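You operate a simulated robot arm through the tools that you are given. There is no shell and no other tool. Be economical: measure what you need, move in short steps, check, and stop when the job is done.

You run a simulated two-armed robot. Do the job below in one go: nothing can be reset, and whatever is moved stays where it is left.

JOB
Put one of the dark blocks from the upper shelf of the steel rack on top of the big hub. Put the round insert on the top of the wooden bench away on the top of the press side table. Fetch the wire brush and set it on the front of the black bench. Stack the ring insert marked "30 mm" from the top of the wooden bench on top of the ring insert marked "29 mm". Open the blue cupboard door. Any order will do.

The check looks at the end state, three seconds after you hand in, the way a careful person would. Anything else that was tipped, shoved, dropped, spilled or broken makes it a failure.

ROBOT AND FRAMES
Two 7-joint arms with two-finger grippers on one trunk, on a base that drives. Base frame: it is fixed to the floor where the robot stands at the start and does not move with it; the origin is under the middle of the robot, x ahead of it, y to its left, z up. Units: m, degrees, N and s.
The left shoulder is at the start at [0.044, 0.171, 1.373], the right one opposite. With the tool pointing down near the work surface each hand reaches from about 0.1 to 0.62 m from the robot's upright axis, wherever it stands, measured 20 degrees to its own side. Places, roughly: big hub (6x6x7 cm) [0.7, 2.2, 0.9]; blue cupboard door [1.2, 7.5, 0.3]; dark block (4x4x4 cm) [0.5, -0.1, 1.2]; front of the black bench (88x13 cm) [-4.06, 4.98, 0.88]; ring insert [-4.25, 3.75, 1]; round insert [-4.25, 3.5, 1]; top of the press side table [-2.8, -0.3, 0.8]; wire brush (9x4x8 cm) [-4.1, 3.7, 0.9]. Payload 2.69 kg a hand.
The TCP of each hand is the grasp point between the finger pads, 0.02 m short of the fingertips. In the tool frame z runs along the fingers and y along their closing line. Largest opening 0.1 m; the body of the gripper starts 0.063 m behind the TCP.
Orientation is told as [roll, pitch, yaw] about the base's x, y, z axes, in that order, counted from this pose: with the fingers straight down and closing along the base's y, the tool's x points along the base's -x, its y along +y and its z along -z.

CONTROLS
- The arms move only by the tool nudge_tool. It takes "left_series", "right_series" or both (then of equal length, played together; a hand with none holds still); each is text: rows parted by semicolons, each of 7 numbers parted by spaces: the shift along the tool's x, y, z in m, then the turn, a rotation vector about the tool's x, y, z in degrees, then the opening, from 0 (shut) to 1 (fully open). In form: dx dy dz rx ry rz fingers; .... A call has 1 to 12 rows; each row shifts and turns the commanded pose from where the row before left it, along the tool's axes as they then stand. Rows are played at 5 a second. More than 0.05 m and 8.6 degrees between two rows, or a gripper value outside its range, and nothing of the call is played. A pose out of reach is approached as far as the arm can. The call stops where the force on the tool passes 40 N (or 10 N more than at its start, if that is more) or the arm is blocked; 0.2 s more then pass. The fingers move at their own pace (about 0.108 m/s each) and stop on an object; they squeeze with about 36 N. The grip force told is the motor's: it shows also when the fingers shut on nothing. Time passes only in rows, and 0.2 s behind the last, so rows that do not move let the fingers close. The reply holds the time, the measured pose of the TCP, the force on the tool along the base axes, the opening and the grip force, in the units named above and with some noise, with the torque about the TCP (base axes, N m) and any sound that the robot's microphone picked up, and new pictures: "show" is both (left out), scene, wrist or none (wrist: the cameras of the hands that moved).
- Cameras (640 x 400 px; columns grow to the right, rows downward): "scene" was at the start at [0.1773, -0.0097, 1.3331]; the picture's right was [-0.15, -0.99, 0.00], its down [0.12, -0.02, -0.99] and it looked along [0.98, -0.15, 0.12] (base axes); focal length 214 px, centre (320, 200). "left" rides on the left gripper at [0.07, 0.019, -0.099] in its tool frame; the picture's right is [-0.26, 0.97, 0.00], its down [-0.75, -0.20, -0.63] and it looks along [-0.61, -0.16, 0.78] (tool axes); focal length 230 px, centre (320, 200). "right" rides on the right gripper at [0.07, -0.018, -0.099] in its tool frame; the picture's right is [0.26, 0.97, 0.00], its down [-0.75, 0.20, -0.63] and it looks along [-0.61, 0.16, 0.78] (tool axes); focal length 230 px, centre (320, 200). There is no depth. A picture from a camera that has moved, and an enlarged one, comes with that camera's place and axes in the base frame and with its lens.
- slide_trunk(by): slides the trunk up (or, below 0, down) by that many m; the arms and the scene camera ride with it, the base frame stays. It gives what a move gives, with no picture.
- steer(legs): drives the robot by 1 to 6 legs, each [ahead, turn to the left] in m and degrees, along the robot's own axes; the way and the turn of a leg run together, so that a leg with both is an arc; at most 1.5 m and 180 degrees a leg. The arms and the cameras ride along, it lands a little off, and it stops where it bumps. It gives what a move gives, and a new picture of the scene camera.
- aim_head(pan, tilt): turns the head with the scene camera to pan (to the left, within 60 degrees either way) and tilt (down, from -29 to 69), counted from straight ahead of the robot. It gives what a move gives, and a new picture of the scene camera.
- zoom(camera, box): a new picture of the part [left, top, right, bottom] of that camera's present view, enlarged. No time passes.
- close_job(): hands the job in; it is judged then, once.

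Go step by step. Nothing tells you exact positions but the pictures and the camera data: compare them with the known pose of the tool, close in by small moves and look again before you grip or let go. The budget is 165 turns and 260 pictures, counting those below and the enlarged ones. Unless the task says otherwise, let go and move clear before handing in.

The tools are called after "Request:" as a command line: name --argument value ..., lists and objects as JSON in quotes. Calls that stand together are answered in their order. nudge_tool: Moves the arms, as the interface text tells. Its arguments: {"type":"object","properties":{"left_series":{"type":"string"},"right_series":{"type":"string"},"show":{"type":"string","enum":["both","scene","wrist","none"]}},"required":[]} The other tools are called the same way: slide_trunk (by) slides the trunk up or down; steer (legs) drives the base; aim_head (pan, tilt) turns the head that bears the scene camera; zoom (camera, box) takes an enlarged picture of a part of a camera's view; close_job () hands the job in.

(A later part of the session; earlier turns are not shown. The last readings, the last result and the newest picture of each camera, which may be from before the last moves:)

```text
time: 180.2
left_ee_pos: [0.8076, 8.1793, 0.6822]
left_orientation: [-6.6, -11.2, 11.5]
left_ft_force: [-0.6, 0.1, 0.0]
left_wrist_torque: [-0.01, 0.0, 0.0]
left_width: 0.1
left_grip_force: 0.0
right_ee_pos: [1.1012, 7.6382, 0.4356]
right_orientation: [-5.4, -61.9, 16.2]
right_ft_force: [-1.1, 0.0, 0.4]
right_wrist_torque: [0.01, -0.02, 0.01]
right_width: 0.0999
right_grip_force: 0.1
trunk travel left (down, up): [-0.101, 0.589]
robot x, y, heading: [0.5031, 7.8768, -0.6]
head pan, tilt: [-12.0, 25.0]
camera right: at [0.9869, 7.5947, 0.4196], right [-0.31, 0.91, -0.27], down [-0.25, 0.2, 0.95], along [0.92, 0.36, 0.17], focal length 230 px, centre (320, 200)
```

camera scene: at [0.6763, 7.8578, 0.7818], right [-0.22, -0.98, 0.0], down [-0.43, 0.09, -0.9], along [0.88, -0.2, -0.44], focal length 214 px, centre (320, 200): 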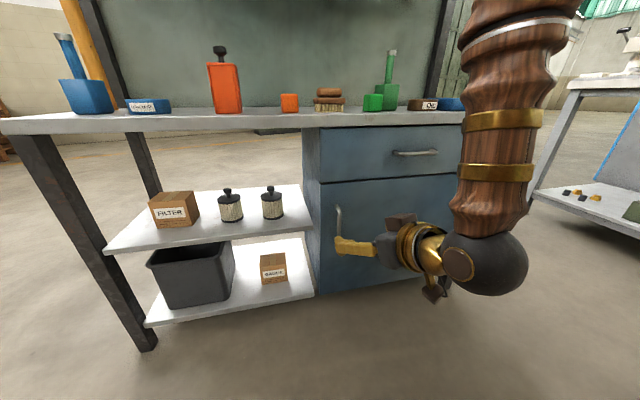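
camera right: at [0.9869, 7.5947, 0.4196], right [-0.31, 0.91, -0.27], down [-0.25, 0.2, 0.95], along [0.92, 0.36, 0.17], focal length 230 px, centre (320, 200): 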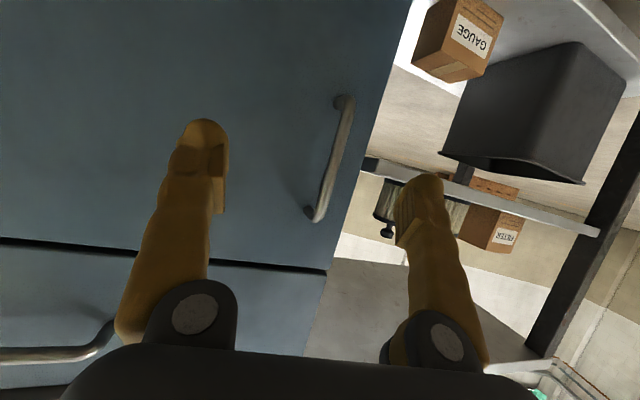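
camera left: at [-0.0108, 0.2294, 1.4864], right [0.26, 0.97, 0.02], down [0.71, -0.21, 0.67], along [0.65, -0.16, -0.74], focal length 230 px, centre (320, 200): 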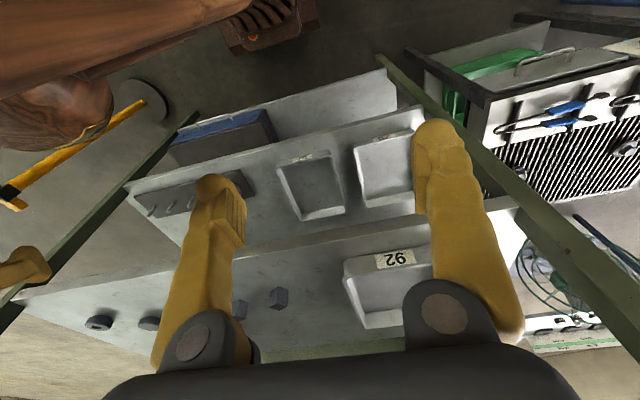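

The handle is framed between the fingers. I'll advance so the bar sits between the pads, then close.

Request:
nudge_tool --right_series "-0.0108 0.0039 0.0312 0 0 0 1; -0.0108 0.0039 0.0312 0 0 0 1; -0.0108 0.0039 0.0312 0 0 0 1; 0 0 0 0 0 0 1; 0 0 0 0 0 0 1" --show "wrist"

```text
time: 181.4
left_ee_pos: [0.8076, 8.18, 0.6829]
left_orientation: [-6.5, -11.3, 11.5]
left_ft_force: [-0.3, 0.1, -0.8]
left_wrist_torque: [0.0, 0.01, 0.0]
left_width: 0.1
left_grip_force: 0.0
right_ee_pos: [1.1973, 7.6673, 0.4151]
right_orientation: [-5.6, -61.9, 16.3]
right_ft_force: [0.4, 0.6, 0.7]
right_wrist_torque: [0.01, 0.02, 0.03]
right_width: 0.1
right_grip_force: 0.0
trunk travel left (down, up): [-0.101, 0.589]
robot x, y, heading: [0.5015, 7.8795, -0.7]
head pan, tilt: [-12.0, 25.0]
camera right: at [1.0835, 7.6238, 0.3992], right [-0.31, 0.91, -0.27], down [-0.25, 0.2, 0.95], along [0.92, 0.36, 0.16], focal length 230 px, centre (320, 200)
```

right: 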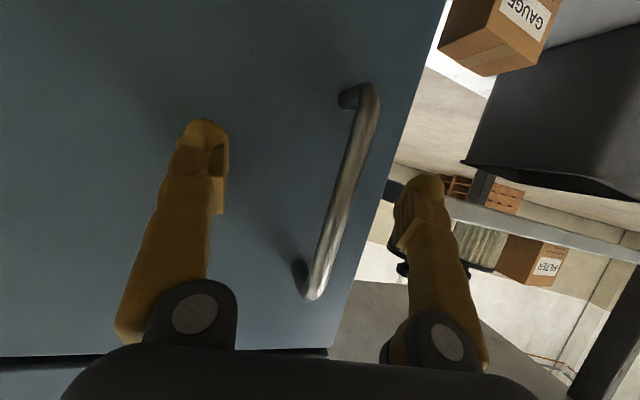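

The bar is at the TCP depth, about 13 mm to the left of centre. I'll centre on it and close.

Request:
nudge_tool --right_series "0 0.007 0.002 0 0 0 1; 0 0.006 0.002 0 0 0 1; 0 0 0 0 0 0 1; 0 0 0 0 0 0 0; 0 0 0 0 0 0 0; 0 0 0 0 0 0 0; 0 0 0 0 0 0 0; 0 0 0 0 0 0 0" --show "wrist"

```text
time: 183.2
left_ee_pos: [0.807, 8.1796, 0.6822]
left_orientation: [-6.6, -11.3, 11.6]
left_ft_force: [-0.3, 0.6, -0.3]
left_wrist_torque: [0.01, 0.03, 0.03]
left_width: 0.0999
left_grip_force: 0.0
right_ee_pos: [1.1981, 7.6808, 0.4125]
right_orientation: [-5.5, -61.8, 16.3]
right_ft_force: [-1.0, 9.9, -1.5]
right_wrist_torque: [0.12, 0.06, -0.03]
right_width: 0.0062
right_grip_force: 32.8
trunk travel left (down, up): [-0.101, 0.589]
robot x, y, heading: [0.502, 7.8767, -0.1]
head pan, tilt: [-12.0, 25.0]
camera right: at [1.0853, 7.6381, 0.3967], right [-0.31, 0.91, -0.27], down [-0.25, 0.2, 0.95], along [0.92, 0.36, 0.16], focal length 230 px, centre (320, 200)
```

right: 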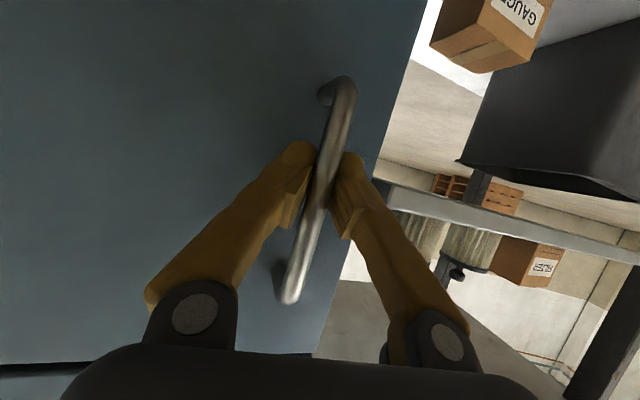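

The handle is gripped. I'll pull along the door's arc, turning with it, for about 12°.

Request:
nudge_tool --right_series "0.0117 0.0045 -0.0218 -2.65 0 -1.4 0; 0.0117 0.0045 -0.0218 -2.65 0 -1.4 0; 0.0117 0.0045 -0.0218 -2.65 0 -1.4 0; 0.0117 0.0045 -0.0218 -2.65 0 -1.4 0; 0 0 0 0 0 0 0" --show "scene"

```text
time: 184.4
left_ee_pos: [0.8062, 8.1798, 0.6835]
left_orientation: [-6.6, -11.2, 11.6]
left_ft_force: [0.3, 0.7, -0.6]
left_wrist_torque: [-0.01, 0.0, -0.01]
left_width: 0.1
left_grip_force: 0.1
right_ee_pos: [1.098, 7.6645, 0.416]
right_orientation: [-5.8, -61.5, 27.9]
right_ft_force: [12.0, -37.5, -0.9]
right_wrist_torque: [-0.22, -0.07, 0.59]
right_width: 0.0001
right_grip_force: 29.6
trunk travel left (down, up): [-0.101, 0.589]
robot x, y, heading: [0.5004, 7.8786, -1.0]
head pan, tilt: [-12.0, 25.0]
camera scene: at [0.6768, 7.8568, 0.7818], right [-0.22, -0.98, 0.0], down [-0.43, 0.09, -0.9], along [0.88, -0.2, -0.44], focal length 214 px, centre (320, 200)
```

scene: 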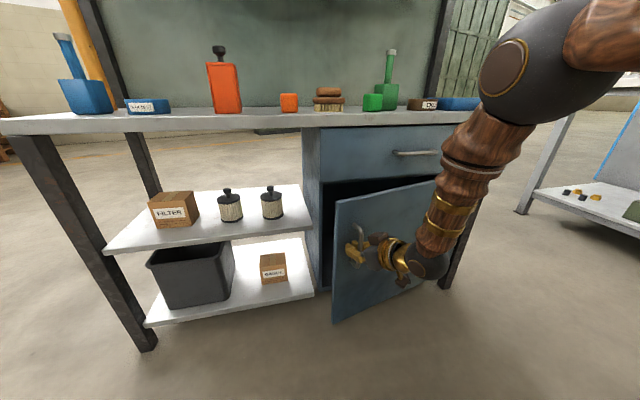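

The door is ajar by about 13–15°, but the grip slid. I'll open the fingers, back off slightly and look.

Request:
nudge_tool --right_series "0 0 0 0 0 0 1; 0 0 0 0 0 0 1; 0 0 0 0 0 0 1; 0.01 0 -0.02 0 0 0 1; 0.01 0 -0.02 0 0 0 1; 0 0 0 0 0 0 1" --show "both"

```text
time: 185.8
left_ee_pos: [0.8065, 8.1803, 0.6826]
left_orientation: [-6.7, -11.2, 11.5]
left_ft_force: [0.3, -0.3, 0.3]
left_wrist_torque: [0.01, -0.01, 0.02]
left_width: 0.0998
left_grip_force: 0.1
right_ee_pos: [1.0556, 7.655, 0.4192]
right_orientation: [-5.2, -61.4, 28.0]
right_ft_force: [0.5, -0.5, -0.6]
right_wrist_torque: [-0.01, 0.01, -0.04]
right_width: 0.1003
right_grip_force: 0.0
trunk travel left (down, up): [-0.101, 0.589]
robot x, y, heading: [0.5056, 7.8759, -0.6]
head pan, tilt: [-12.0, 25.0]
camera scene: at [0.6764, 7.8578, 0.7818], right [-0.22, -0.98, 0.0], down [-0.43, 0.09, -0.9], along [0.88, -0.2, -0.44], focal length 214 px, centre (320, 200)
camera right: at [0.952, 7.589, 0.4032], right [-0.49, 0.83, -0.27], down [-0.28, 0.14, 0.95], along [0.83, 0.54, 0.16], focal length 230 px, centre (320, 200)
```

scene: 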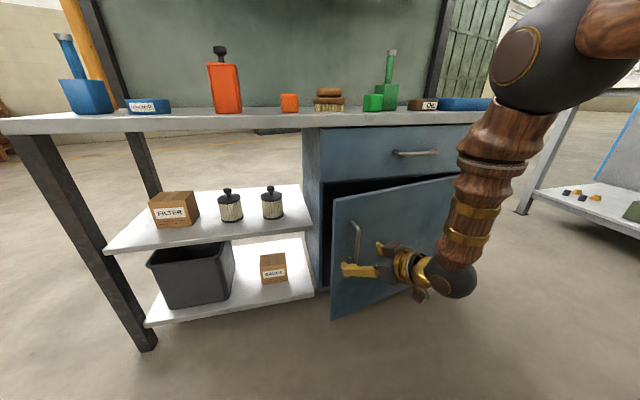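
right: 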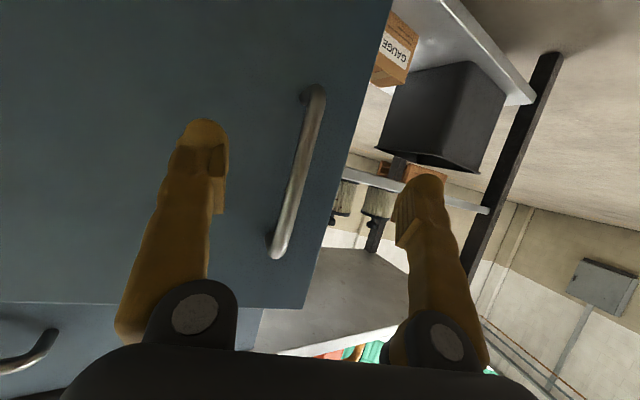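

The handle is again between the fingers. I'll regrip a bit deeper and pull along the corrected arc to about 35°.

Request:
nudge_tool --right_series "-0.009 -0.008 0.017 0 0 0 1; -0.009 -0.008 0.018 0 0 0 1; 0 0 0 0 0 0 1; 0 0 0 0 0 0 0; 0 0 0 0 0 0 0; 0 0 0 0 0 0 0; 0 0 0 0 0 0 0; 0.0114 0.0053 -0.021 -2.57 0 -1.4 0; 0.0114 0.0053 -0.021 -2.57 0 -1.4 0; 0.0114 0.0053 -0.021 -2.57 0 -1.4 0; 0.0114 0.0053 -0.021 -2.57 0 -1.4 0; 0 0 0 0 0 0 0" --show "wrist"

```text
time: 187.5
left_ee_pos: [0.8163, 8.1868, 0.6953]
left_orientation: [-6.5, -14.9, 12.1]
left_ft_force: [-0.1, 0.0, 0.6]
left_wrist_torque: [-0.04, -0.03, 0.0]
left_width: 0.1
left_grip_force: 0.1
right_ee_pos: [1.0811, 7.6585, 0.428]
right_orientation: [-5.9, -62.3, 30.2]
right_ft_force: [-0.4, 0.5, -0.4]
right_wrist_torque: [0.0, 0.09, -0.01]
right_width: 0.0
right_grip_force: 29.7
trunk travel left (down, up): [-0.101, 0.589]
robot x, y, heading: [0.5038, 7.8771, -0.6]
head pan, tilt: [-12.0, 25.0]
stopped in row 8 (right hand): the force on the tool passed its limit at 40 N (the readings are from after the stop); the commanded pose is now the measured one
camera right: at [0.9803, 7.5895, 0.41], right [-0.51, 0.81, -0.27], down [-0.3, 0.13, 0.95], along [0.81, 0.57, 0.17], focal length 230 px, centre (320, 200)
```

right: 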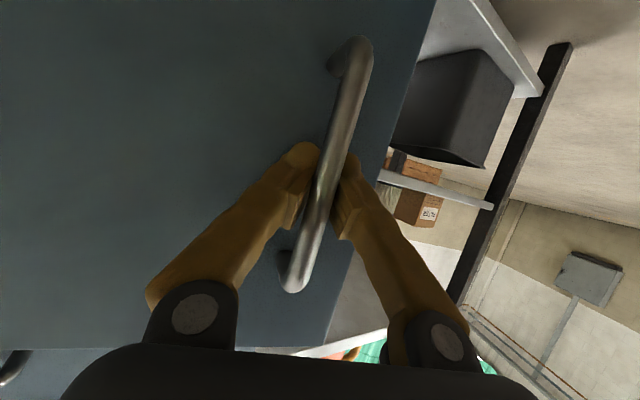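

The bar is caught between the pads; the force limit came from pulling too fast. I'll pull more slowly along the arc.

Request:
nudge_tool --right_series "0 0 0 0 0 0 0; 0.0045 0.0021 -0.0087 -0.9 0 -0.5 0; 0.0045 0.0021 -0.0087 -0.9 0 -0.5 0; 0.0045 0.0021 -0.0087 -0.9 0 -0.5 0; 0.0045 0.0021 -0.0087 -0.9 0 -0.5 0; 0.0045 0.0021 -0.0087 -0.9 0 -0.5 0; 0.0045 0.0021 -0.0087 -0.9 0 -0.5 0; 0.0045 0.0021 -0.0087 -0.9 0 -0.5 0; 0.0045 0.0021 -0.0087 -0.9 0 -0.5 0; 0 0 0 0 0 0 0" --show "both"

```text
time: 189.3
left_ee_pos: [0.8241, 8.196, 0.7066]
left_orientation: [-6.2, -18.1, 12.5]
left_ft_force: [0.9, 0.1, 0.3]
left_wrist_torque: [-0.01, -0.04, -0.01]
left_width: 0.0999
left_grip_force: 0.0
right_ee_pos: [1.0147, 7.632, 0.4341]
right_orientation: [-8.3, -62.5, 37.8]
right_ft_force: [8.7, -17.4, -4.7]
right_wrist_torque: [-0.14, 0.06, 0.21]
right_width: 0.0
right_grip_force: 29.6
trunk travel left (down, up): [-0.101, 0.589]
robot x, y, heading: [0.5046, 7.8774, -0.2]
head pan, tilt: [-12.0, 25.0]
stopped in row 8 (right hand): the force on the tool passed its limit at 42 N (the readings are from after the stop); the commanded pose is now the measured one
camera scene: at [0.6763, 7.8571, 0.7818], right [-0.22, -0.98, 0.0], down [-0.43, 0.09, -0.9], along [0.88, -0.2, -0.44], focal length 214 px, centre (320, 200)
camera right: at [0.9216, 7.5534, 0.4169], right [-0.58, 0.76, -0.29], down [-0.32, 0.12, 0.94], along [0.75, 0.64, 0.17], focal length 230 px, centre (320, 200)
```

scene: 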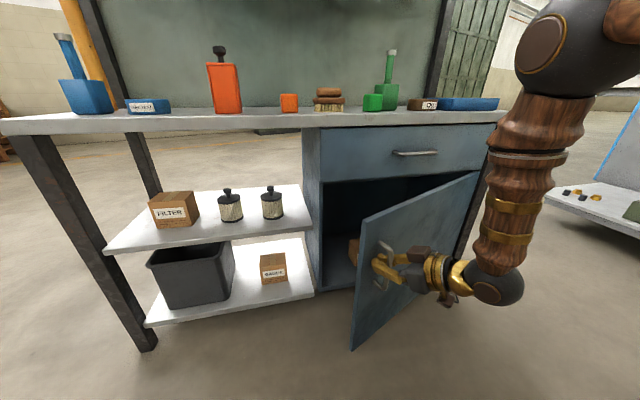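
right: 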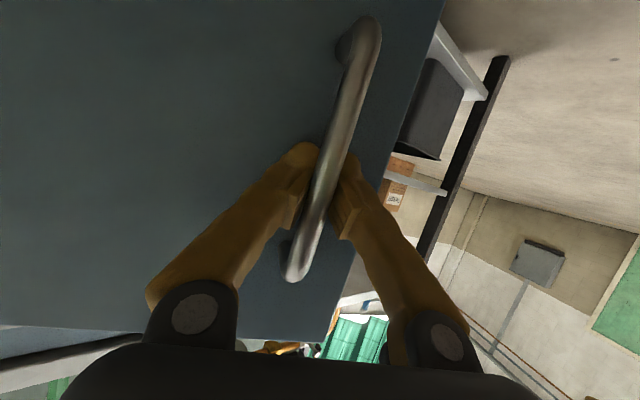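

It's working; the door is at about 25–30°. I'll keep pulling along the arc.

Request:
nudge_tool --right_series "0 -0.003 0 0 0 0 0; 0.005 0 -0.0097 -1.1 0 -0.6 0; 0.005 0 -0.0097 -1.1 0 -0.6 0; 0.005 0 -0.0097 -1.1 0 -0.6 0; 0.005 0 -0.0097 -1.1 0 -0.6 0; 0.005 0 -0.0097 -1.1 0 -0.6 0; 0.005 0 -0.0097 -1.1 0 -0.6 0; 0.005 0 -0.0097 -1.1 0 -0.6 0; 0.005 0 -0.0097 -1.1 0 -0.6 0; 0.005 0 -0.0097 -1.1 0 -0.6 0; 0 0 0 0 0 0 0" --show "scene"

```text
time: 191.7
left_ee_pos: [0.8233, 8.1975, 0.7053]
left_orientation: [-6.5, -17.9, 12.5]
left_ft_force: [0.0, 0.0, 0.1]
left_wrist_torque: [0.01, -0.02, 0.01]
left_width: 0.1
left_grip_force: 0.0
right_ee_pos: [0.9333, 7.5793, 0.4335]
right_orientation: [-7.4, -61.7, 49.2]
right_ft_force: [-25.6, 30.9, -0.7]
right_wrist_torque: [0.33, 0.02, -0.47]
right_width: 0.0
right_grip_force: 29.7
trunk travel left (down, up): [-0.101, 0.589]
robot x, y, heading: [0.4978, 7.8752, -0.7]
head pan, tilt: [-12.0, 25.0]
camera scene: at [0.6756, 7.8586, 0.782], right [-0.22, -0.98, 0.0], down [-0.43, 0.09, -0.9], along [0.88, -0.2, -0.44], focal length 214 px, centre (320, 200)
```

scene: 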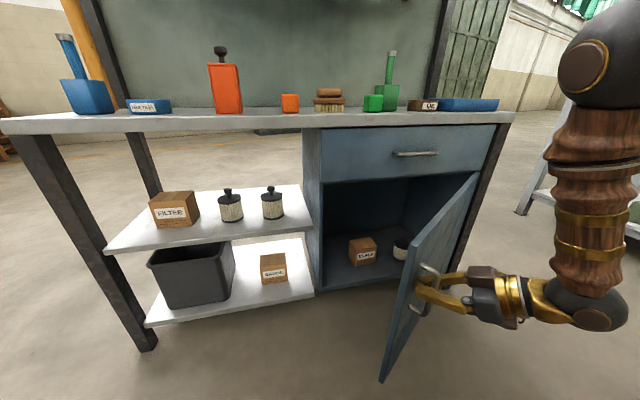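

The door is now about 40° open. Another pull with a slight lateral correction.

Request:
nudge_tool --right_series "0 0.004 0 0 0 0 0; 0.0055 0.001 -0.0105 -1.1 0 -0.6 0; 0.0055 0.001 -0.0105 -1.1 0 -0.6 0; 0.0055 0.001 -0.0105 -1.1 0 -0.6 0; 0.0055 0.001 -0.0105 -1.1 0 -0.6 0; 0.0055 0.001 -0.0105 -1.1 0 -0.6 0; 0.0055 0.001 -0.0105 -1.1 0 -0.6 0; 0.0055 0.001 -0.0105 -1.1 0 -0.6 0; 0.0055 0.001 -0.0105 -1.1 0 -0.6 0; 0.0055 0.001 -0.0105 -1.1 0 -0.6 0; 0.0055 0.001 -0.0105 -1.1 0 -0.6 0; 0 0 0 0 0 0 0" --show "scene"

```text
time: 194.3
left_ee_pos: [0.8231, 8.1967, 0.7058]
left_orientation: [-6.3, -17.9, 12.5]
left_ft_force: [-0.6, -0.3, -0.4]
left_wrist_torque: [-0.04, 0.01, 0.0]
left_width: 0.1001
left_grip_force: 0.1
right_ee_pos: [0.8453, 7.4967, 0.4343]
right_orientation: [-8.2, -61.0, 62.1]
right_ft_force: [12.5, -10.2, 1.4]
right_wrist_torque: [-0.12, -0.03, 0.19]
right_width: 0.0
right_grip_force: 29.2
trunk travel left (down, up): [-0.101, 0.589]
robot x, y, heading: [0.5015, 7.8771, -0.8]
head pan, tilt: [-12.0, 25.0]
camera scene: at [0.6767, 7.8576, 0.7817], right [-0.22, -0.98, 0.0], down [-0.43, 0.09, -0.9], along [0.88, -0.2, -0.44], focal length 214 px, centre (320, 200)
```

scene: 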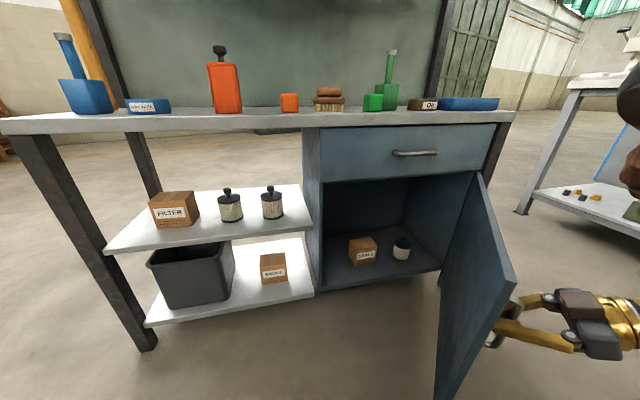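

The door is at about 50–55°. One more pull.

Request:
nudge_tool --right_series "0 0 0 0 0 0 0; 0.0055 0.0005 -0.0105 -1.1 0 -0.6 0; 0.0055 0.0005 -0.0105 -1.1 0 -0.6 0; 0.0055 0.0005 -0.0105 -1.1 0 -0.6 0; 0.0055 0.0005 -0.0105 -1.1 0 -0.6 0; 0.0055 0.0005 -0.0105 -1.1 0 -0.6 0; 0.0055 0.0005 -0.0105 -1.1 0 -0.6 0; 0.0055 0.0005 -0.0105 -1.1 0 -0.6 0; 0.0055 0.0005 -0.0105 -1.1 0 -0.6 0; 0.0055 0.0005 -0.0105 -1.1 0 -0.6 0; 0.0055 0.0005 -0.0105 -1.1 0 -0.6 0; 0 0 0 0 0 0 0" --show "none"

Request:
nudge_tool --right_series "0 0 0 0 0 0 0; 0.0055 0.0005 -0.0105 -1.1 0 -0.6 0; 0.0055 0.0005 -0.0105 -1.1 0 -0.6 0; 0.0055 0.0005 -0.0105 -1.1 0 -0.6 0; 0.0055 0.0005 -0.0105 -1.1 0 -0.6 0; 0.0055 0.0005 -0.0105 -1.1 0 -0.6 0; 0.0055 0.0005 -0.0105 -1.1 0 -0.6 0; 0.0055 0.0005 -0.0105 -1.1 0 -0.6 0; 0 0 0 0 0 0 0; 0 0 0 0 0 0 0" --show "both"

```text
time: 196.9
left_ee_pos: [0.8241, 8.196, 0.7064]
left_orientation: [-6.3, -17.9, 12.4]
left_ft_force: [-0.1, -0.9, 0.4]
left_wrist_torque: [0.03, 0.0, 0.0]
left_width: 0.1001
left_grip_force: 0.1
right_ee_pos: [0.7834, 7.397, 0.4368]
right_orientation: [-7.5, -60.2, 74.0]
right_ft_force: [13.4, -5.9, -1.6]
right_wrist_torque: [-0.05, -0.01, 0.2]
right_width: 0.0001
right_grip_force: 29.6
trunk travel left (down, up): [-0.101, 0.589]
robot x, y, heading: [0.5002, 7.8762, -0.7]
head pan, tilt: [-12.0, 25.0]
```

```text
time: 199.1
left_ee_pos: [0.8238, 8.1958, 0.7061]
left_orientation: [-6.3, -17.8, 12.4]
left_ft_force: [-0.1, -0.5, -0.7]
left_wrist_torque: [-0.02, -0.02, 0.0]
left_width: 0.0998
left_grip_force: 0.0
right_ee_pos: [0.7544, 7.3168, 0.4393]
right_orientation: [-6.9, -59.6, 82.2]
right_ft_force: [12.0, -4.1, -5.1]
right_wrist_torque: [0.07, -0.02, 0.16]
right_width: 0.0
right_grip_force: 29.1
trunk travel left (down, up): [-0.101, 0.589]
robot x, y, heading: [0.5025, 7.8805, -0.7]
head pan, tilt: [-12.0, 25.0]
camera scene: at [0.6768, 7.8574, 0.7817], right [-0.22, -0.98, 0.0], down [-0.43, 0.09, -0.9], along [0.88, -0.2, -0.44], focal length 214 px, centre (320, 200)
camera right: at [0.744, 7.1953, 0.428], right [-0.95, 0.1, -0.28], down [-0.29, -0.1, 0.95], along [0.07, 0.99, 0.13], focal length 230 px, centre (320, 200)
```

scene: 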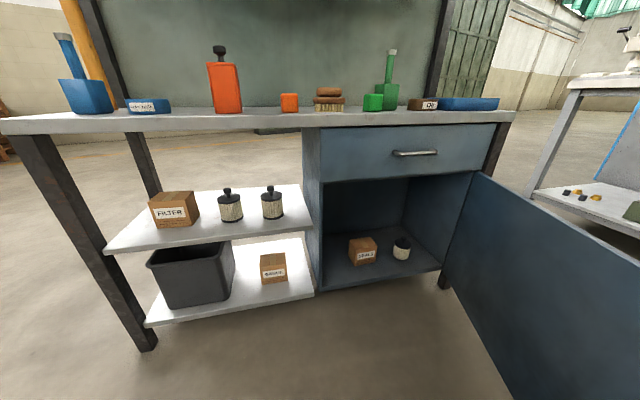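
right: 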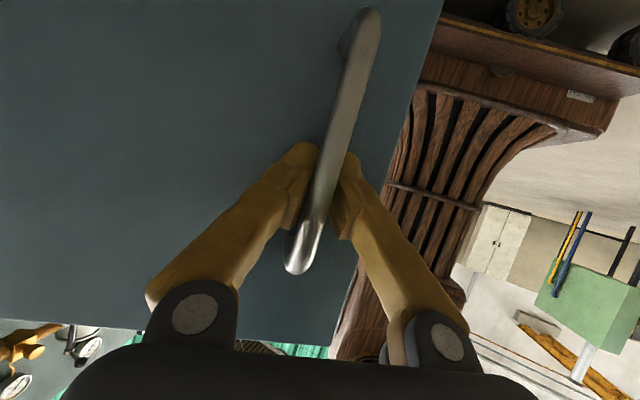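

The door stands about 75° open, which is clearly open. I'll release and back the hand off the handle.

Request:
nudge_tool --right_series "0 0 0 0 0 0 1; 0 0 0 0 0 0 1; 0 0 0 0 0 0 1; 0.012 0.01 -0.022 0 0 0 1; 0.012 0.01 -0.022 0 0 0 1; 0.012 0.015 -0.022 0 0 0 1; 0.01 0.03 -0.01 0 0 0 1; 0 0.04 0 0 0 0 1; 0 0.04 0 0 0 0 1; 0 0 0 0 0 0 1" --show "wrist"

```text
time: 201.3
left_ee_pos: [0.8239, 8.1963, 0.7055]
left_orientation: [-6.4, -17.8, 12.5]
left_ft_force: [0.7, -0.5, 0.4]
left_wrist_torque: [0.01, 0.01, 0.03]
left_width: 0.1
left_grip_force: 0.0
right_ee_pos: [0.5975, 7.2961, 0.4594]
right_orientation: [-6.9, -59.7, 82.1]
right_ft_force: [0.1, -1.4, 0.5]
right_wrist_torque: [0.02, 0.02, -0.01]
right_width: 0.1001
right_grip_force: 0.0
right hand out of reach, approached as far as the arm can: row 4, 5, 6
trunk travel left (down, up): [-0.101, 0.589]
robot x, y, heading: [0.5043, 7.8778, -0.4]
head pan, tilt: [-12.0, 25.0]
camera right: at [0.5863, 7.1734, 0.4498], right [-0.95, 0.1, -0.28], down [-0.29, -0.1, 0.95], along [0.07, 0.99, 0.13], focal length 230 px, centre (320, 200)
```

right: 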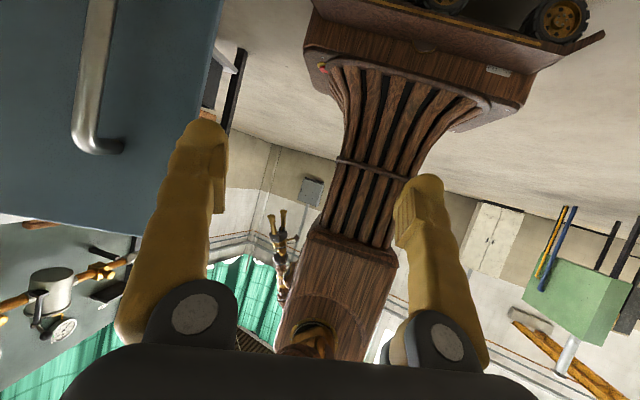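

The hand is clear of the handle and the door stays open. I'll drive back, raise the trunk, and straighten the arms for travelling.

Request:
steer --legs '[[-0.5, 0]]'

Request:
slide_trunk --by 0.4

Request:
nudge_tool --right_series "0 0 0 7.5 0 4 1; 0 0 0 7.5 0 4 1; 0 0 0 7.5 0 4 1; 0 0 0 7.5 0 4 1; 0 0 0 7 0 4 1; 0 0 0 7 0 4 1; 0 0 0 7 0 4 1; 0 0 0 7 0 4 1; 0 0 0 0 0 0 1" --show "none"

```text
time: 204.2
left_ee_pos: [0.3251, 8.2015, 0.706]
left_orientation: [-6.4, -17.8, 12.8]
left_ft_force: [0.3, 0.5, 0.3]
left_wrist_torque: [0.01, -0.01, -0.03]
left_width: 0.0999
left_grip_force: 0.0
right_ee_pos: [0.1031, 7.2994, 0.4601]
right_orientation: [-6.8, -59.7, 82.4]
right_ft_force: [0.3, -0.4, 0.4]
right_wrist_torque: [0.05, 0.01, -0.03]
right_width: 0.0998
right_grip_force: 0.0
trunk travel left (down, up): [-0.101, 0.589]
robot x, y, heading: [0.0076, 7.8833, -0.6]
head pan, tilt: [-12.0, 25.0]
camera scene: at [0.1799, 7.8623, 0.7818], right [-0.21, -0.98, 0.0], down [-0.43, 0.09, -0.9], along [0.88, -0.19, -0.44], focal length 214 px, centre (320, 200)
```

scene: 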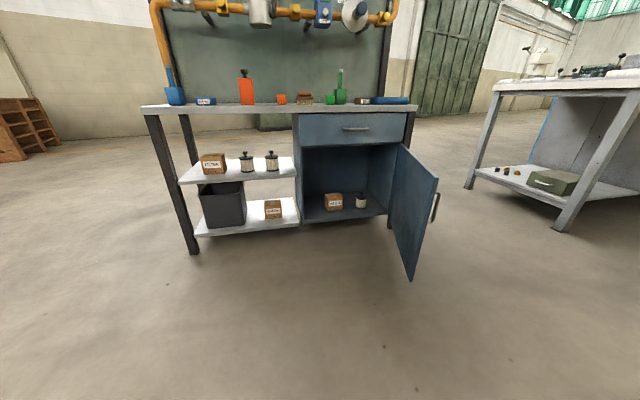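

```text
time: 208.0
left_ee_pos: [0.3391, 8.214, 1.1203]
left_orientation: [-6.0, -21.5, 13.2]
left_ft_force: [-0.1, -0.4, -0.7]
left_wrist_torque: [0.01, 0.0, -0.03]
left_width: 0.1002
left_grip_force: 0.0
right_ee_pos: [0.0979, 7.2991, 0.8635]
right_orientation: [-8.7, -59.8, 84.0]
right_ft_force: [0.0, -0.3, -0.5]
right_wrist_torque: [0.02, 0.01, 0.0]
right_width: 0.1002
right_grip_force: 0.1
trunk travel left (down, up): [-0.501, 0.189]
robot x, y, heading: [0.008, 7.8778, -0.5]
head pan, tilt: [-12.0, 25.0]
```

```text
time: 210.0
left_ee_pos: [0.3404, 8.2133, 1.1196]
left_orientation: [-5.8, -21.6, 13.3]
left_ft_force: [0.3, -0.5, 0.7]
left_wrist_torque: [-0.02, 0.01, 0.02]
left_width: 0.1
left_grip_force: 0.0
right_ee_pos: [0.0981, 7.3, 0.8643]
right_orientation: [-6.1, -64.9, 15.4]
right_ft_force: [0.2, -0.4, 0.7]
right_wrist_torque: [0.0, 0.03, -0.01]
right_width: 0.1001
right_grip_force: 0.1
trunk travel left (down, up): [-0.501, 0.189]
robot x, y, heading: [0.0072, 7.8807, -0.6]
head pan, tilt: [-12.0, 25.0]
```

The door is open. Now I'll bring both hands to a neutral tool-down pose.

Request:
nudge_tool --right_series "-0.0234 0.027 0.0266 0 8 0 1; -0.0269 0.027 0.0231 0 8 0 1; -0.0298 0.027 0.0191 0 8 0 1; -0.0323 0.027 0.0148 0 8 0 1; -0.0339 0.027 0.0101 0 8 0 1; -0.035 0.027 0.0054 0 8 0 1; -0.0355 0.027 0 0 8 0 1; -0.0352 0.027 -0.0046 0 8 0 1; 0 0.03 0 0 0 0 1; 0 0.03 0 0 0 0 1; 0 0 0 0 0 0 1" --left_series "0.01 0 0 0 7 0 1; 0.01 0 0 0 7 0 1; 0.01 0 0 0 7 0 1; 0 0 0 0 0 0 1; 0 0 0 0 0 0 1; 0 0 0 0 0 0 1; 0 0 0 0 0 0 1; 0 0 0 0 0 0 1; 0 0 0 0 0 0 1; 0 0 0 0 0 0 1; 0 0 0 0 0 0 1" --show "none"

Request:
steer --legs '[[0, 178]]'

Request:
aim_head --pan 20 --tilt 12

```text
time: 212.4
left_ee_pos: [0.2875, 8.1936, 1.1042]
left_orientation: [-6.3, 2.0, 10.5]
left_ft_force: [-0.4, 0.7, -0.7]
left_wrist_torque: [0.03, 0.02, -0.02]
left_width: 0.1
left_grip_force: 0.0
right_ee_pos: [0.3181, 7.6212, 0.9308]
right_orientation: [-2.6, -0.9, 9.9]
right_ft_force: [-0.8, 0.3, -0.1]
right_wrist_torque: [0.02, -0.02, 0.01]
right_width: 0.1002
right_grip_force: 0.1
trunk travel left (down, up): [-0.501, 0.189]
robot x, y, heading: [0.0071, 7.8797, -0.4]
head pan, tilt: [-12.0, 25.0]
```

```text
time: 220.2
left_ee_pos: [-0.2962, 7.5868, 1.1052]
left_orientation: [-6.3, 2.0, -173.7]
left_ft_force: [0.3, -0.1, 0.4]
left_wrist_torque: [0.02, 0.01, -0.02]
left_width: 0.0999
left_grip_force: 0.1
right_ee_pos: [-0.2842, 8.161, 0.9301]
right_orientation: [-2.6, -0.9, -174.1]
right_ft_force: [0.0, -0.4, -0.5]
right_wrist_torque: [-0.01, -0.01, 0.01]
right_width: 0.0998
right_grip_force: 0.1
trunk travel left (down, up): [-0.501, 0.189]
robot x, y, heading: [0.0067, 7.8963, 175.5]
head pan, tilt: [-12.0, 25.0]
camera scene: at [-0.172, 7.9307, 1.1818], right [0.28, 0.96, 0.0], down [0.42, -0.12, -0.9], along [-0.86, 0.26, -0.44], focal length 214 px, centre (320, 200)
```

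scene: 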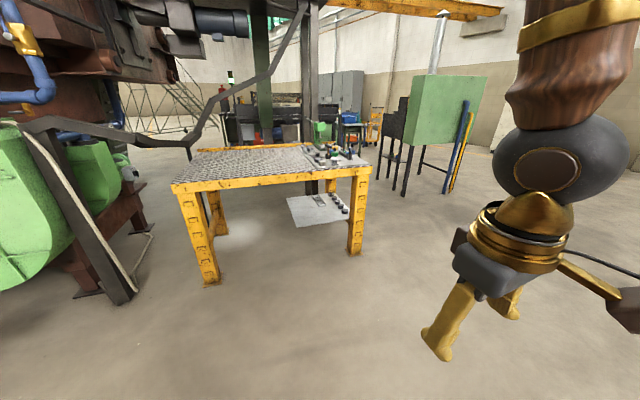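

```text
time: 221.2
left_ee_pos: [-0.271, 7.5849, 1.0967]
left_orientation: [-6.1, 4.0, -173.7]
left_ft_force: [0.9, 0.3, -0.7]
left_wrist_torque: [0.02, 0.0, -0.01]
left_width: 0.0999
left_grip_force: 0.0
right_ee_pos: [-0.2718, 8.1617, 0.9363]
right_orientation: [-2.9, -1.8, -174.2]
right_ft_force: [1.0, -0.4, 0.5]
right_wrist_torque: [0.01, 0.04, 0.0]
right_width: 0.1001
right_grip_force: 0.1
trunk travel left (down, up): [-0.501, 0.189]
robot x, y, heading: [0.0067, 7.8971, 175.5]
head pan, tilt: [20.0, 12.0]
camera scene: at [-0.1742, 7.8798, 1.2028], right [-0.27, 0.96, -0.01], down [0.22, 0.05, -0.97], along [-0.94, -0.26, -0.22], focal length 214 px, centre (320, 200)
```

scene: 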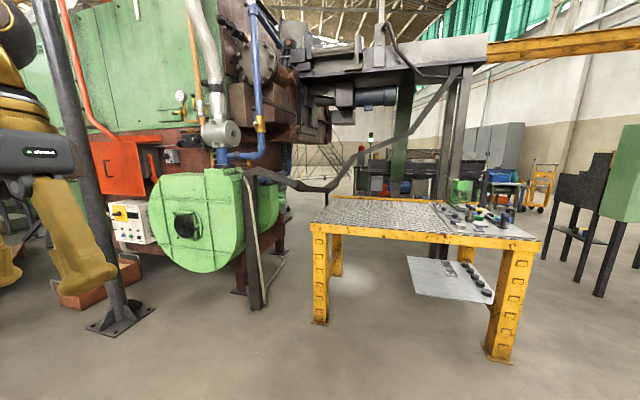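

The machine blocks the direct way to the far benches. I'll move to the north side of the yellow table and look west.

Request:
steer --legs '[[0, -55], [1.1, 0], [0, 55]]'

Request:
aim_head --pan 8 --tilt 12

```text
time: 222.0
left_ee_pos: [-0.26, 7.5762, 1.0957]
left_orientation: [-4.2, 3.3, -174.2]
left_ft_force: [-0.2, -1.3, -0.6]
left_wrist_torque: [0.0, 0.01, -0.02]
left_width: 0.1002
left_grip_force: 0.1
right_ee_pos: [-0.2343, 8.1678, 0.9482]
right_orientation: [-3.4, -3.7, -175.7]
right_ft_force: [-0.7, 0.6, -0.3]
right_wrist_torque: [-0.02, 0.09, -0.01]
right_width: 0.1004
right_grip_force: 0.0
trunk travel left (down, up): [-0.501, 0.189]
robot x, y, heading: [0.0037, 7.8976, 174.0]
head pan, tilt: [20.0, 12.0]
stopped in leg 1: the robot was blocked; the commanded pose is now the measured one
camera scene: at [-0.173, 7.8851, 1.2031], right [-0.24, 0.97, -0.01], down [0.22, 0.05, -0.97], along [-0.95, -0.24, -0.22], focal length 214 px, centre (320, 200)
```

scene: 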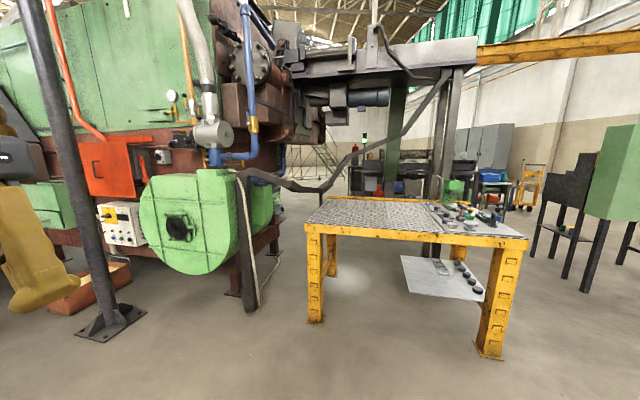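

```text
time: 222.8
left_ee_pos: [-0.2609, 7.5764, 1.0955]
left_orientation: [-4.4, 3.3, -174.3]
left_ft_force: [-0.6, 0.3, -0.3]
left_wrist_torque: [0.01, 0.01, 0.0]
left_width: 0.1001
left_grip_force: 0.1
right_ee_pos: [-0.2359, 8.1671, 0.9461]
right_orientation: [-3.4, -3.6, -175.8]
right_ft_force: [0.6, 0.5, 0.2]
right_wrist_torque: [-0.04, 0.0, 0.02]
right_width: 0.1003
right_grip_force: 0.1
trunk travel left (down, up): [-0.501, 0.189]
robot x, y, heading: [0.0023, 7.8905, 173.8]
head pan, tilt: [8.0, 12.0]
camera scene: at [-0.1772, 7.904, 1.2028], right [-0.04, 1.0, 0.0], down [0.22, 0.01, -0.97], along [-0.97, -0.04, -0.22], focal length 214 px, centre (320, 200)
```

scene: 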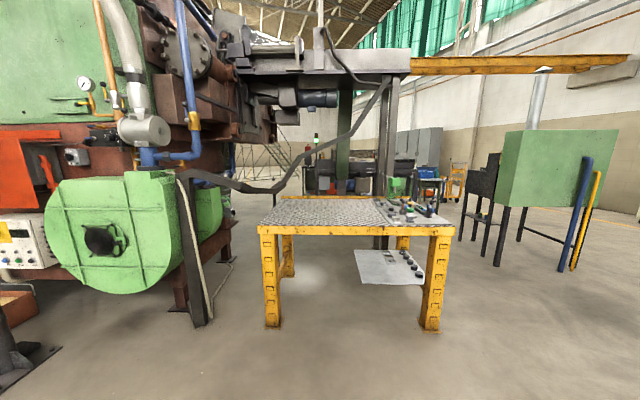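

Nothing visible blocks the base; it looks like an arm-settling stop. I'll retry the turn.

Request:
steer --legs '[[0, -50], [1.1, 0], [0, 50]]'

```text
time: 223.7
left_ee_pos: [-0.2622, 7.5603, 1.1007]
left_orientation: [-2.5, 2.7, -175.6]
left_ft_force: [1.2, -0.6, 0.5]
left_wrist_torque: [0.01, 0.01, 0.01]
left_width: 0.0998
left_grip_force: 0.1
right_ee_pos: [-0.2437, 8.169, 0.9517]
right_orientation: [-4.0, -10.6, -176.2]
right_ft_force: [0.5, -1.0, -0.4]
right_wrist_torque: [0.04, -0.01, 0.0]
right_width: 0.0999
right_grip_force: 0.0
trunk travel left (down, up): [-0.501, 0.189]
robot x, y, heading: [0.0066, 7.8962, 172.1]
head pan, tilt: [8.0, 12.0]
stopped in leg 1: the robot was blocked; the commanded pose is now the measured one
camera scene: at [-0.1768, 7.9077, 1.2028], right [-0.01, 1.0, 0.0], down [0.22, 0.0, -0.97], along [-0.97, -0.01, -0.22], focal length 214 px, centre (320, 200)
```

scene: 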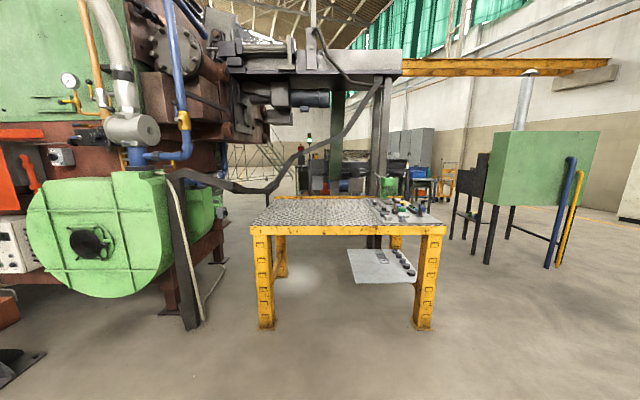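

The arms seem to press against the body. I'll move both hands forward a bit and try again.

Request:
nudge_tool --right_series "-0.03 -0.01 0 0 2 0 1; -0.03 -0.01 0 0 3 0 1; -0.03 -0.01 0 0 3 0 1; -0.03 0 0 0 0 0 1; 0 0 0 0 0 0 1; 0 0 0 0 0 0 1" --left_series "-0.03 0.01 0 0 0 0 1; -0.03 0.01 0 0 0 0 1; -0.03 0 0 0 0 0 1; 0 0 0 0 0 0 1; 0 0 0 0 0 0 1; 0 0 0 0 0 0 1" --show "none"

Request:
steer --legs '[[0.3, 0], [0, -50]]'

```text
time: 225.1
left_ee_pos: [-0.3371, 7.5483, 1.0977]
left_orientation: [-4.5, 2.6, -176.1]
left_ft_force: [-0.3, -0.2, 0.4]
left_wrist_torque: [0.01, -0.01, 0.0]
left_width: 0.0997
left_grip_force: 0.0
right_ee_pos: [-0.3362, 8.1929, 0.9641]
right_orientation: [-3.6, 1.0, -177.8]
right_ft_force: [-0.6, -0.4, 0.1]
right_wrist_torque: [0.02, 0.05, -0.01]
right_width: 0.1001
right_grip_force: 0.1
trunk travel left (down, up): [-0.501, 0.189]
robot x, y, heading: [0.0097, 7.895, 172.4]
head pan, tilt: [8.0, 12.0]
```

```text
time: 229.4
left_ee_pos: [-0.782, 7.969, 1.0979]
left_orientation: [-4.5, 2.6, 134.8]
left_ft_force: [0.3, 0.1, -0.1]
left_wrist_torque: [0.04, -0.03, 0.0]
left_width: 0.1002
left_grip_force: 0.0
right_ee_pos: [-0.2924, 8.3893, 0.9636]
right_orientation: [-3.8, 0.8, 133.1]
right_ft_force: [-0.5, -0.3, -0.2]
right_wrist_torque: [0.01, 0.01, -0.02]
right_width: 0.1001
right_grip_force: 0.1
trunk travel left (down, up): [-0.501, 0.189]
robot x, y, heading: [-0.2967, 7.9368, 123.3]
head pan, tilt: [8.0, 12.0]
camera scene: at [-0.4091, 8.0819, 1.2029], right [0.75, 0.66, 0.0], down [0.15, -0.17, -0.97], along [-0.64, 0.73, -0.22], focal length 214 px, centre (320, 200)
```

scene: 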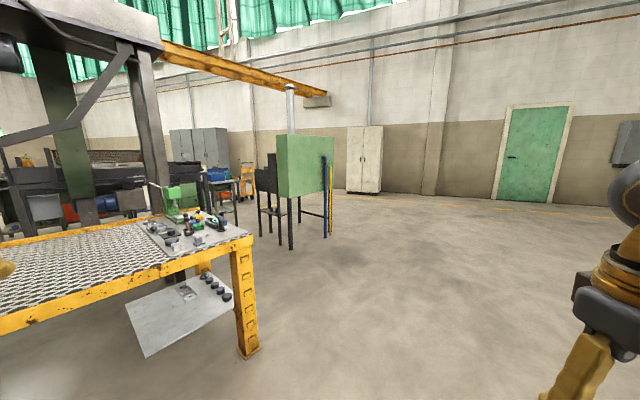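

That worked. There is a gap about 1.1 m wide between the yellow table and the green cabinet. I'll go to (-1.0, 9.15), turn west, and drive through.

Request:
steer --legs '[[0, -3], [1.4, 0], [0, 60], [1.3, 0]]'

Request:
aim_head --pan 30 --tilt 12

```text
time: 245.4
left_ee_pos: [-2.5465, 8.7273, 1.1023]
left_orientation: [-4.7, 1.6, -168.7]
left_ft_force: [-0.2, 0.5, 0.6]
left_wrist_torque: [-0.01, -0.03, 0.01]
left_width: 0.0999
left_grip_force: 0.0
right_ee_pos: [-2.6278, 9.366, 0.9704]
right_orientation: [-3.9, 0.1, -170.6]
right_ft_force: [0.1, -0.3, -0.2]
right_wrist_torque: [0.02, -0.05, 0.01]
right_width: 0.1
right_grip_force: 0.1
trunk travel left (down, up): [-0.501, 0.189]
robot x, y, heading: [-2.2645, 9.1104, 179.7]
head pan, tilt: [8.0, 12.0]
camera scene: at [-2.4493, 9.0997, 1.2028], right [-0.13, 0.99, 0.0], down [0.22, 0.03, -0.97], along [-0.97, -0.13, -0.22], focal length 214 px, centre (320, 200)
```

scene: 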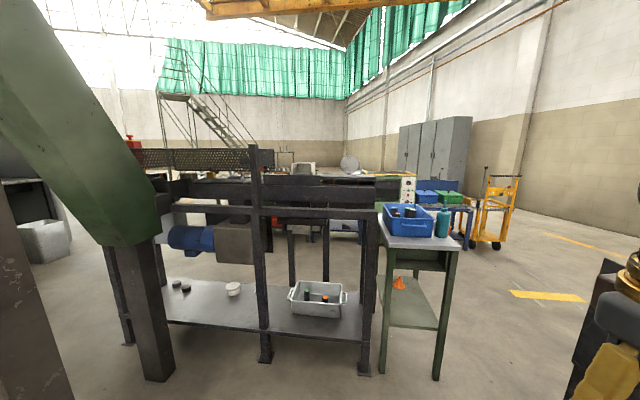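

```text
time: 246.3
left_ee_pos: [-2.5304, 8.7266, 1.1066]
left_orientation: [-5.1, 0.7, -168.7]
left_ft_force: [-1.2, -0.3, -1.0]
left_wrist_torque: [-0.01, 0.01, 0.03]
left_width: 0.1001
left_grip_force: 0.1
right_ee_pos: [-2.6134, 9.365, 0.9752]
right_orientation: [-3.9, -0.9, -170.7]
right_ft_force: [-0.4, 0.7, -0.8]
right_wrist_torque: [-0.02, -0.01, -0.01]
right_width: 0.1002
right_grip_force: 0.2
trunk travel left (down, up): [-0.501, 0.189]
robot x, y, heading: [-2.2604, 9.1105, 179.8]
head pan, tilt: [30.0, 12.0]
camera scene: at [-2.4382, 9.0661, 1.2029], right [-0.5, 0.87, -0.01], down [0.2, 0.1, -0.97], along [-0.85, -0.48, -0.22], focal length 214 px, centre (320, 200)
```

scene: 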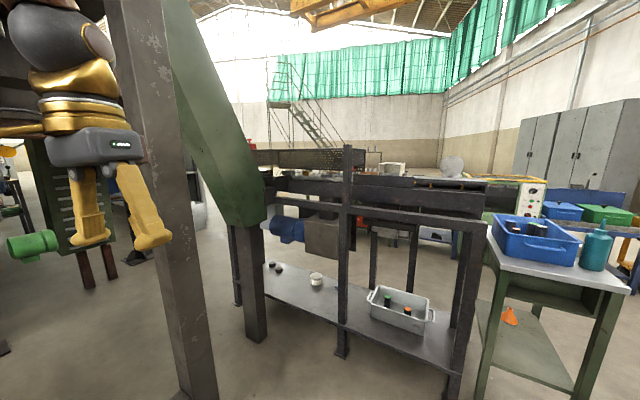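

The conveyor blocks the way west here. I'll look further left to judge the gap between the press column and the yellow table.

Request:
aim_head --pan 58 --tilt 20

Request:
aim_head --pan -45 --tilt 20

```text
time: 247.2
left_ee_pos: [-2.5297, 8.7273, 1.1068]
left_orientation: [-5.0, 0.7, -168.8]
left_ft_force: [-0.6, -0.6, -0.6]
left_wrist_torque: [-0.02, 0.01, -0.03]
left_width: 0.0998
left_grip_force: 0.0
right_ee_pos: [-2.6128, 9.3663, 0.9766]
right_orientation: [-4.0, -0.9, -170.6]
right_ft_force: [-0.2, -0.8, 0.3]
right_wrist_torque: [0.0, 0.01, -0.01]
right_width: 0.1
right_grip_force: 0.1
trunk travel left (down, up): [-0.501, 0.189]
robot x, y, heading: [-2.2676, 9.1114, 179.6]
head pan, tilt: [58.0, 20.0]
camera scene: at [-2.4062, 9.0335, 1.1905], right [-0.84, 0.53, -0.01], down [0.2, 0.29, -0.94], along [-0.5, -0.79, -0.35], focal length 214 px, centre (320, 200)
```

scene: 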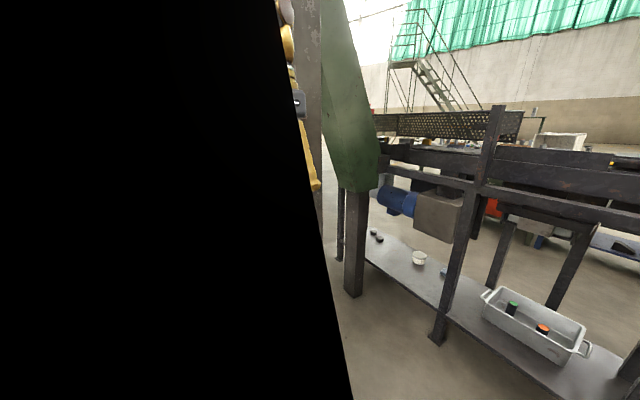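

```text
time: 249.0
left_ee_pos: [-2.5297, 8.727, 1.1068]
left_orientation: [-4.9, 0.7, -168.8]
left_ft_force: [0.1, 0.1, 0.4]
left_wrist_torque: [0.0, 0.0, 0.01]
left_width: 0.1001
left_grip_force: 0.0
right_ee_pos: [-2.6121, 9.3661, 0.975]
right_orientation: [-4.0, -1.0, -170.7]
right_ft_force: [0.4, -0.7, 0.3]
right_wrist_torque: [0.01, -0.01, -0.01]
right_width: 0.1002
right_grip_force: 0.1
trunk travel left (down, up): [-0.501, 0.189]
robot x, y, heading: [-2.2658, 9.1081, 179.6]
head pan, tilt: [-45.0, 20.0]
camera scene: at [-2.4219, 9.1783, 1.1903], right [0.71, 0.7, 0.01], down [0.26, -0.24, -0.94], along [-0.66, 0.67, -0.35], focal length 214 px, centre (320, 200)
```

scene: 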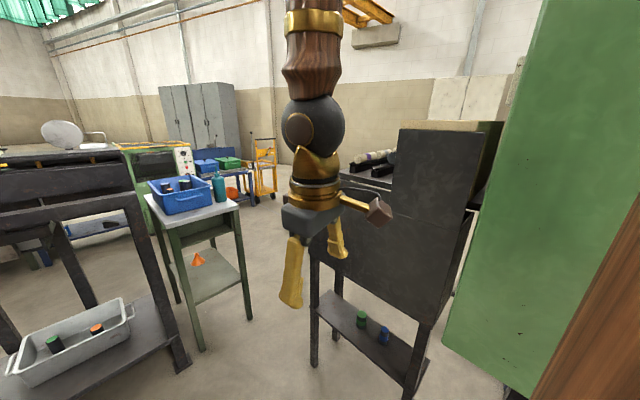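

There's no safe passage here. I'll go back down the main aisle and reach the benches from the starting area instead.

Request:
steer --legs '[[-1.3, 0], [0, 123], [1.2, 0], [1.05, 0], [0, -32.6], [1.5, 0]]'

Request:
aim_head --pan 0 --tilt 15

```text
time: 280.2
left_ee_pos: [0.8082, 5.5354, 1.1059]
left_orientation: [-5.0, 0.8, -75.9]
left_ft_force: [0.4, 0.5, -0.7]
left_wrist_torque: [-0.01, -0.02, 0.0]
left_width: 0.1
left_grip_force: 0.1
right_ee_pos: [0.1749, 5.4181, 0.9751]
right_orientation: [-4.0, -0.9, -77.7]
right_ft_force: [-0.3, 0.5, 0.0]
right_wrist_torque: [0.0, -0.04, 0.0]
right_width: 0.0998
right_grip_force: 0.1
trunk travel left (down, up): [-0.501, 0.189]
robot x, y, heading: [0.4131, 5.7803, -87.5]
head pan, tilt: [-45.0, 20.0]
camera scene: at [0.3545, 5.6221, 1.1902], right [-0.74, 0.67, 0.01], down [0.23, 0.27, -0.94], along [-0.63, -0.69, -0.35], focal length 214 px, centre (320, 200)
```

scene: 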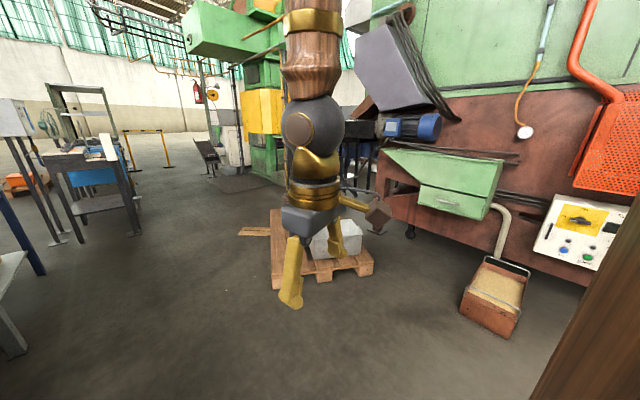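

```text
time: 281.3
left_ee_pos: [0.8072, 5.5563, 1.1049]
left_orientation: [-5.0, 1.2, -75.9]
left_ft_force: [-0.2, -0.4, 0.2]
left_wrist_torque: [-0.01, 0.03, 0.03]
left_width: 0.1002
left_grip_force: 0.1
right_ee_pos: [0.1746, 5.4343, 0.9826]
right_orientation: [-4.2, -1.9, -77.7]
right_ft_force: [1.1, -0.3, 0.2]
right_wrist_torque: [0.02, -0.01, 0.01]
right_width: 0.0999
right_grip_force: 0.0
trunk travel left (down, up): [-0.501, 0.189]
robot x, y, heading: [0.4097, 5.7805, -87.0]
head pan, tilt: [0.0, 15.0]
camera scene: at [0.4215, 5.5982, 1.198], right [-1.0, -0.04, 0.0], down [-0.01, 0.27, -0.96], along [0.04, -0.96, -0.28], focal length 214 px, centre (320, 200)
```

scene: 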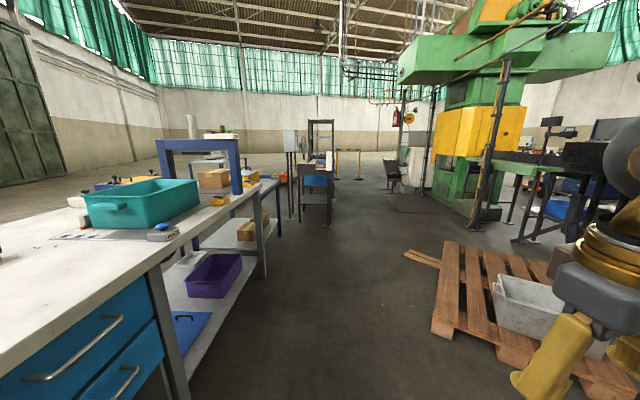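

Continuing back down past the pallet to the start area.

Request:
steer --legs '[[1.5, -6], [0.28, 0], [0, -21], [1.4, 0], [0.35, 0], [0, 24]]'

Request:
aim_head --pan -30 --tilt 15

```text
time: 301.4
left_ee_pos: [-0.0386, 2.1291, 1.1059]
left_orientation: [-5.2, 0.6, -81.5]
left_ft_force: [-0.4, -0.5, -0.1]
left_wrist_torque: [-0.01, 0.01, 0.01]
left_width: 0.0999
left_grip_force: 0.2
right_ee_pos: [-0.679, 2.0711, 0.9821]
right_orientation: [-4.2, -1.9, -83.3]
right_ft_force: [-0.6, 0.2, 0.0]
right_wrist_torque: [0.0, 0.01, -0.02]
right_width: 0.1001
right_grip_force: 0.0
trunk travel left (down, up): [-0.501, 0.189]
robot x, y, heading: [-0.4068, 2.3934, -93.3]
head pan, tilt: [0.0, 15.0]
camera scene: at [-0.4184, 2.2101, 1.198], right [-1.0, 0.05, 0.0], down [0.01, 0.27, -0.96], along [-0.05, -0.96, -0.28], focal length 214 px, centre (320, 200)
```

scene: 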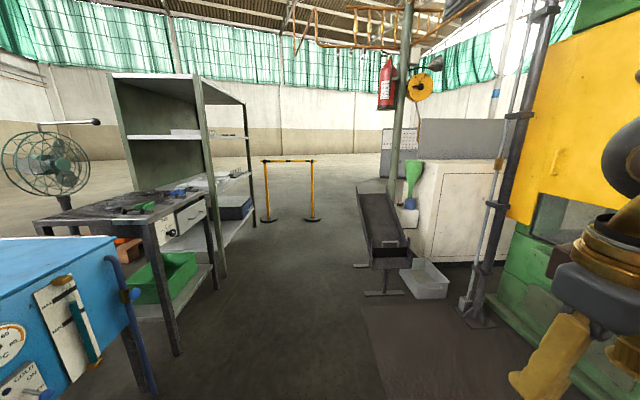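

```text
time: 302.3
left_ee_pos: [-0.0379, 2.1541, 1.1001]
left_orientation: [-4.8, 3.0, -81.5]
left_ft_force: [0.8, -0.4, 0.0]
left_wrist_torque: [0.02, -0.02, -0.01]
left_width: 0.0998
left_grip_force: 0.1
right_ee_pos: [-0.6793, 2.0852, 0.9875]
right_orientation: [-4.3, -2.8, -83.3]
right_ft_force: [-0.7, -0.5, -0.1]
right_wrist_torque: [0.0, 0.02, 0.02]
right_width: 0.1003
right_grip_force: 0.0
trunk travel left (down, up): [-0.501, 0.189]
robot x, y, heading: [-0.4127, 2.3939, -92.9]
head pan, tilt: [-30.0, 15.0]
camera scene: at [-0.4647, 2.2243, 1.1981], right [-0.84, 0.54, 0.01], down [0.14, 0.23, -0.96], along [-0.53, -0.81, -0.27], focal length 214 px, centre (320, 200)
```

scene: 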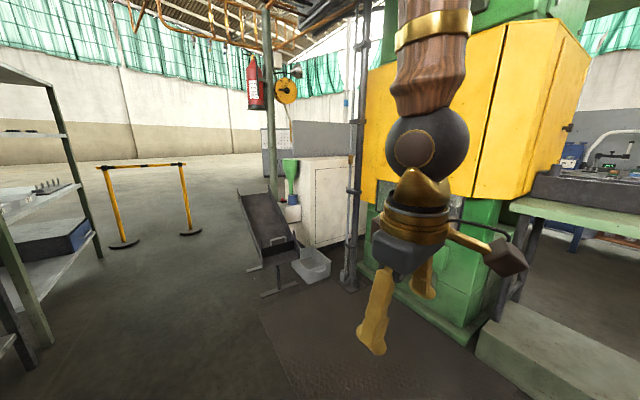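

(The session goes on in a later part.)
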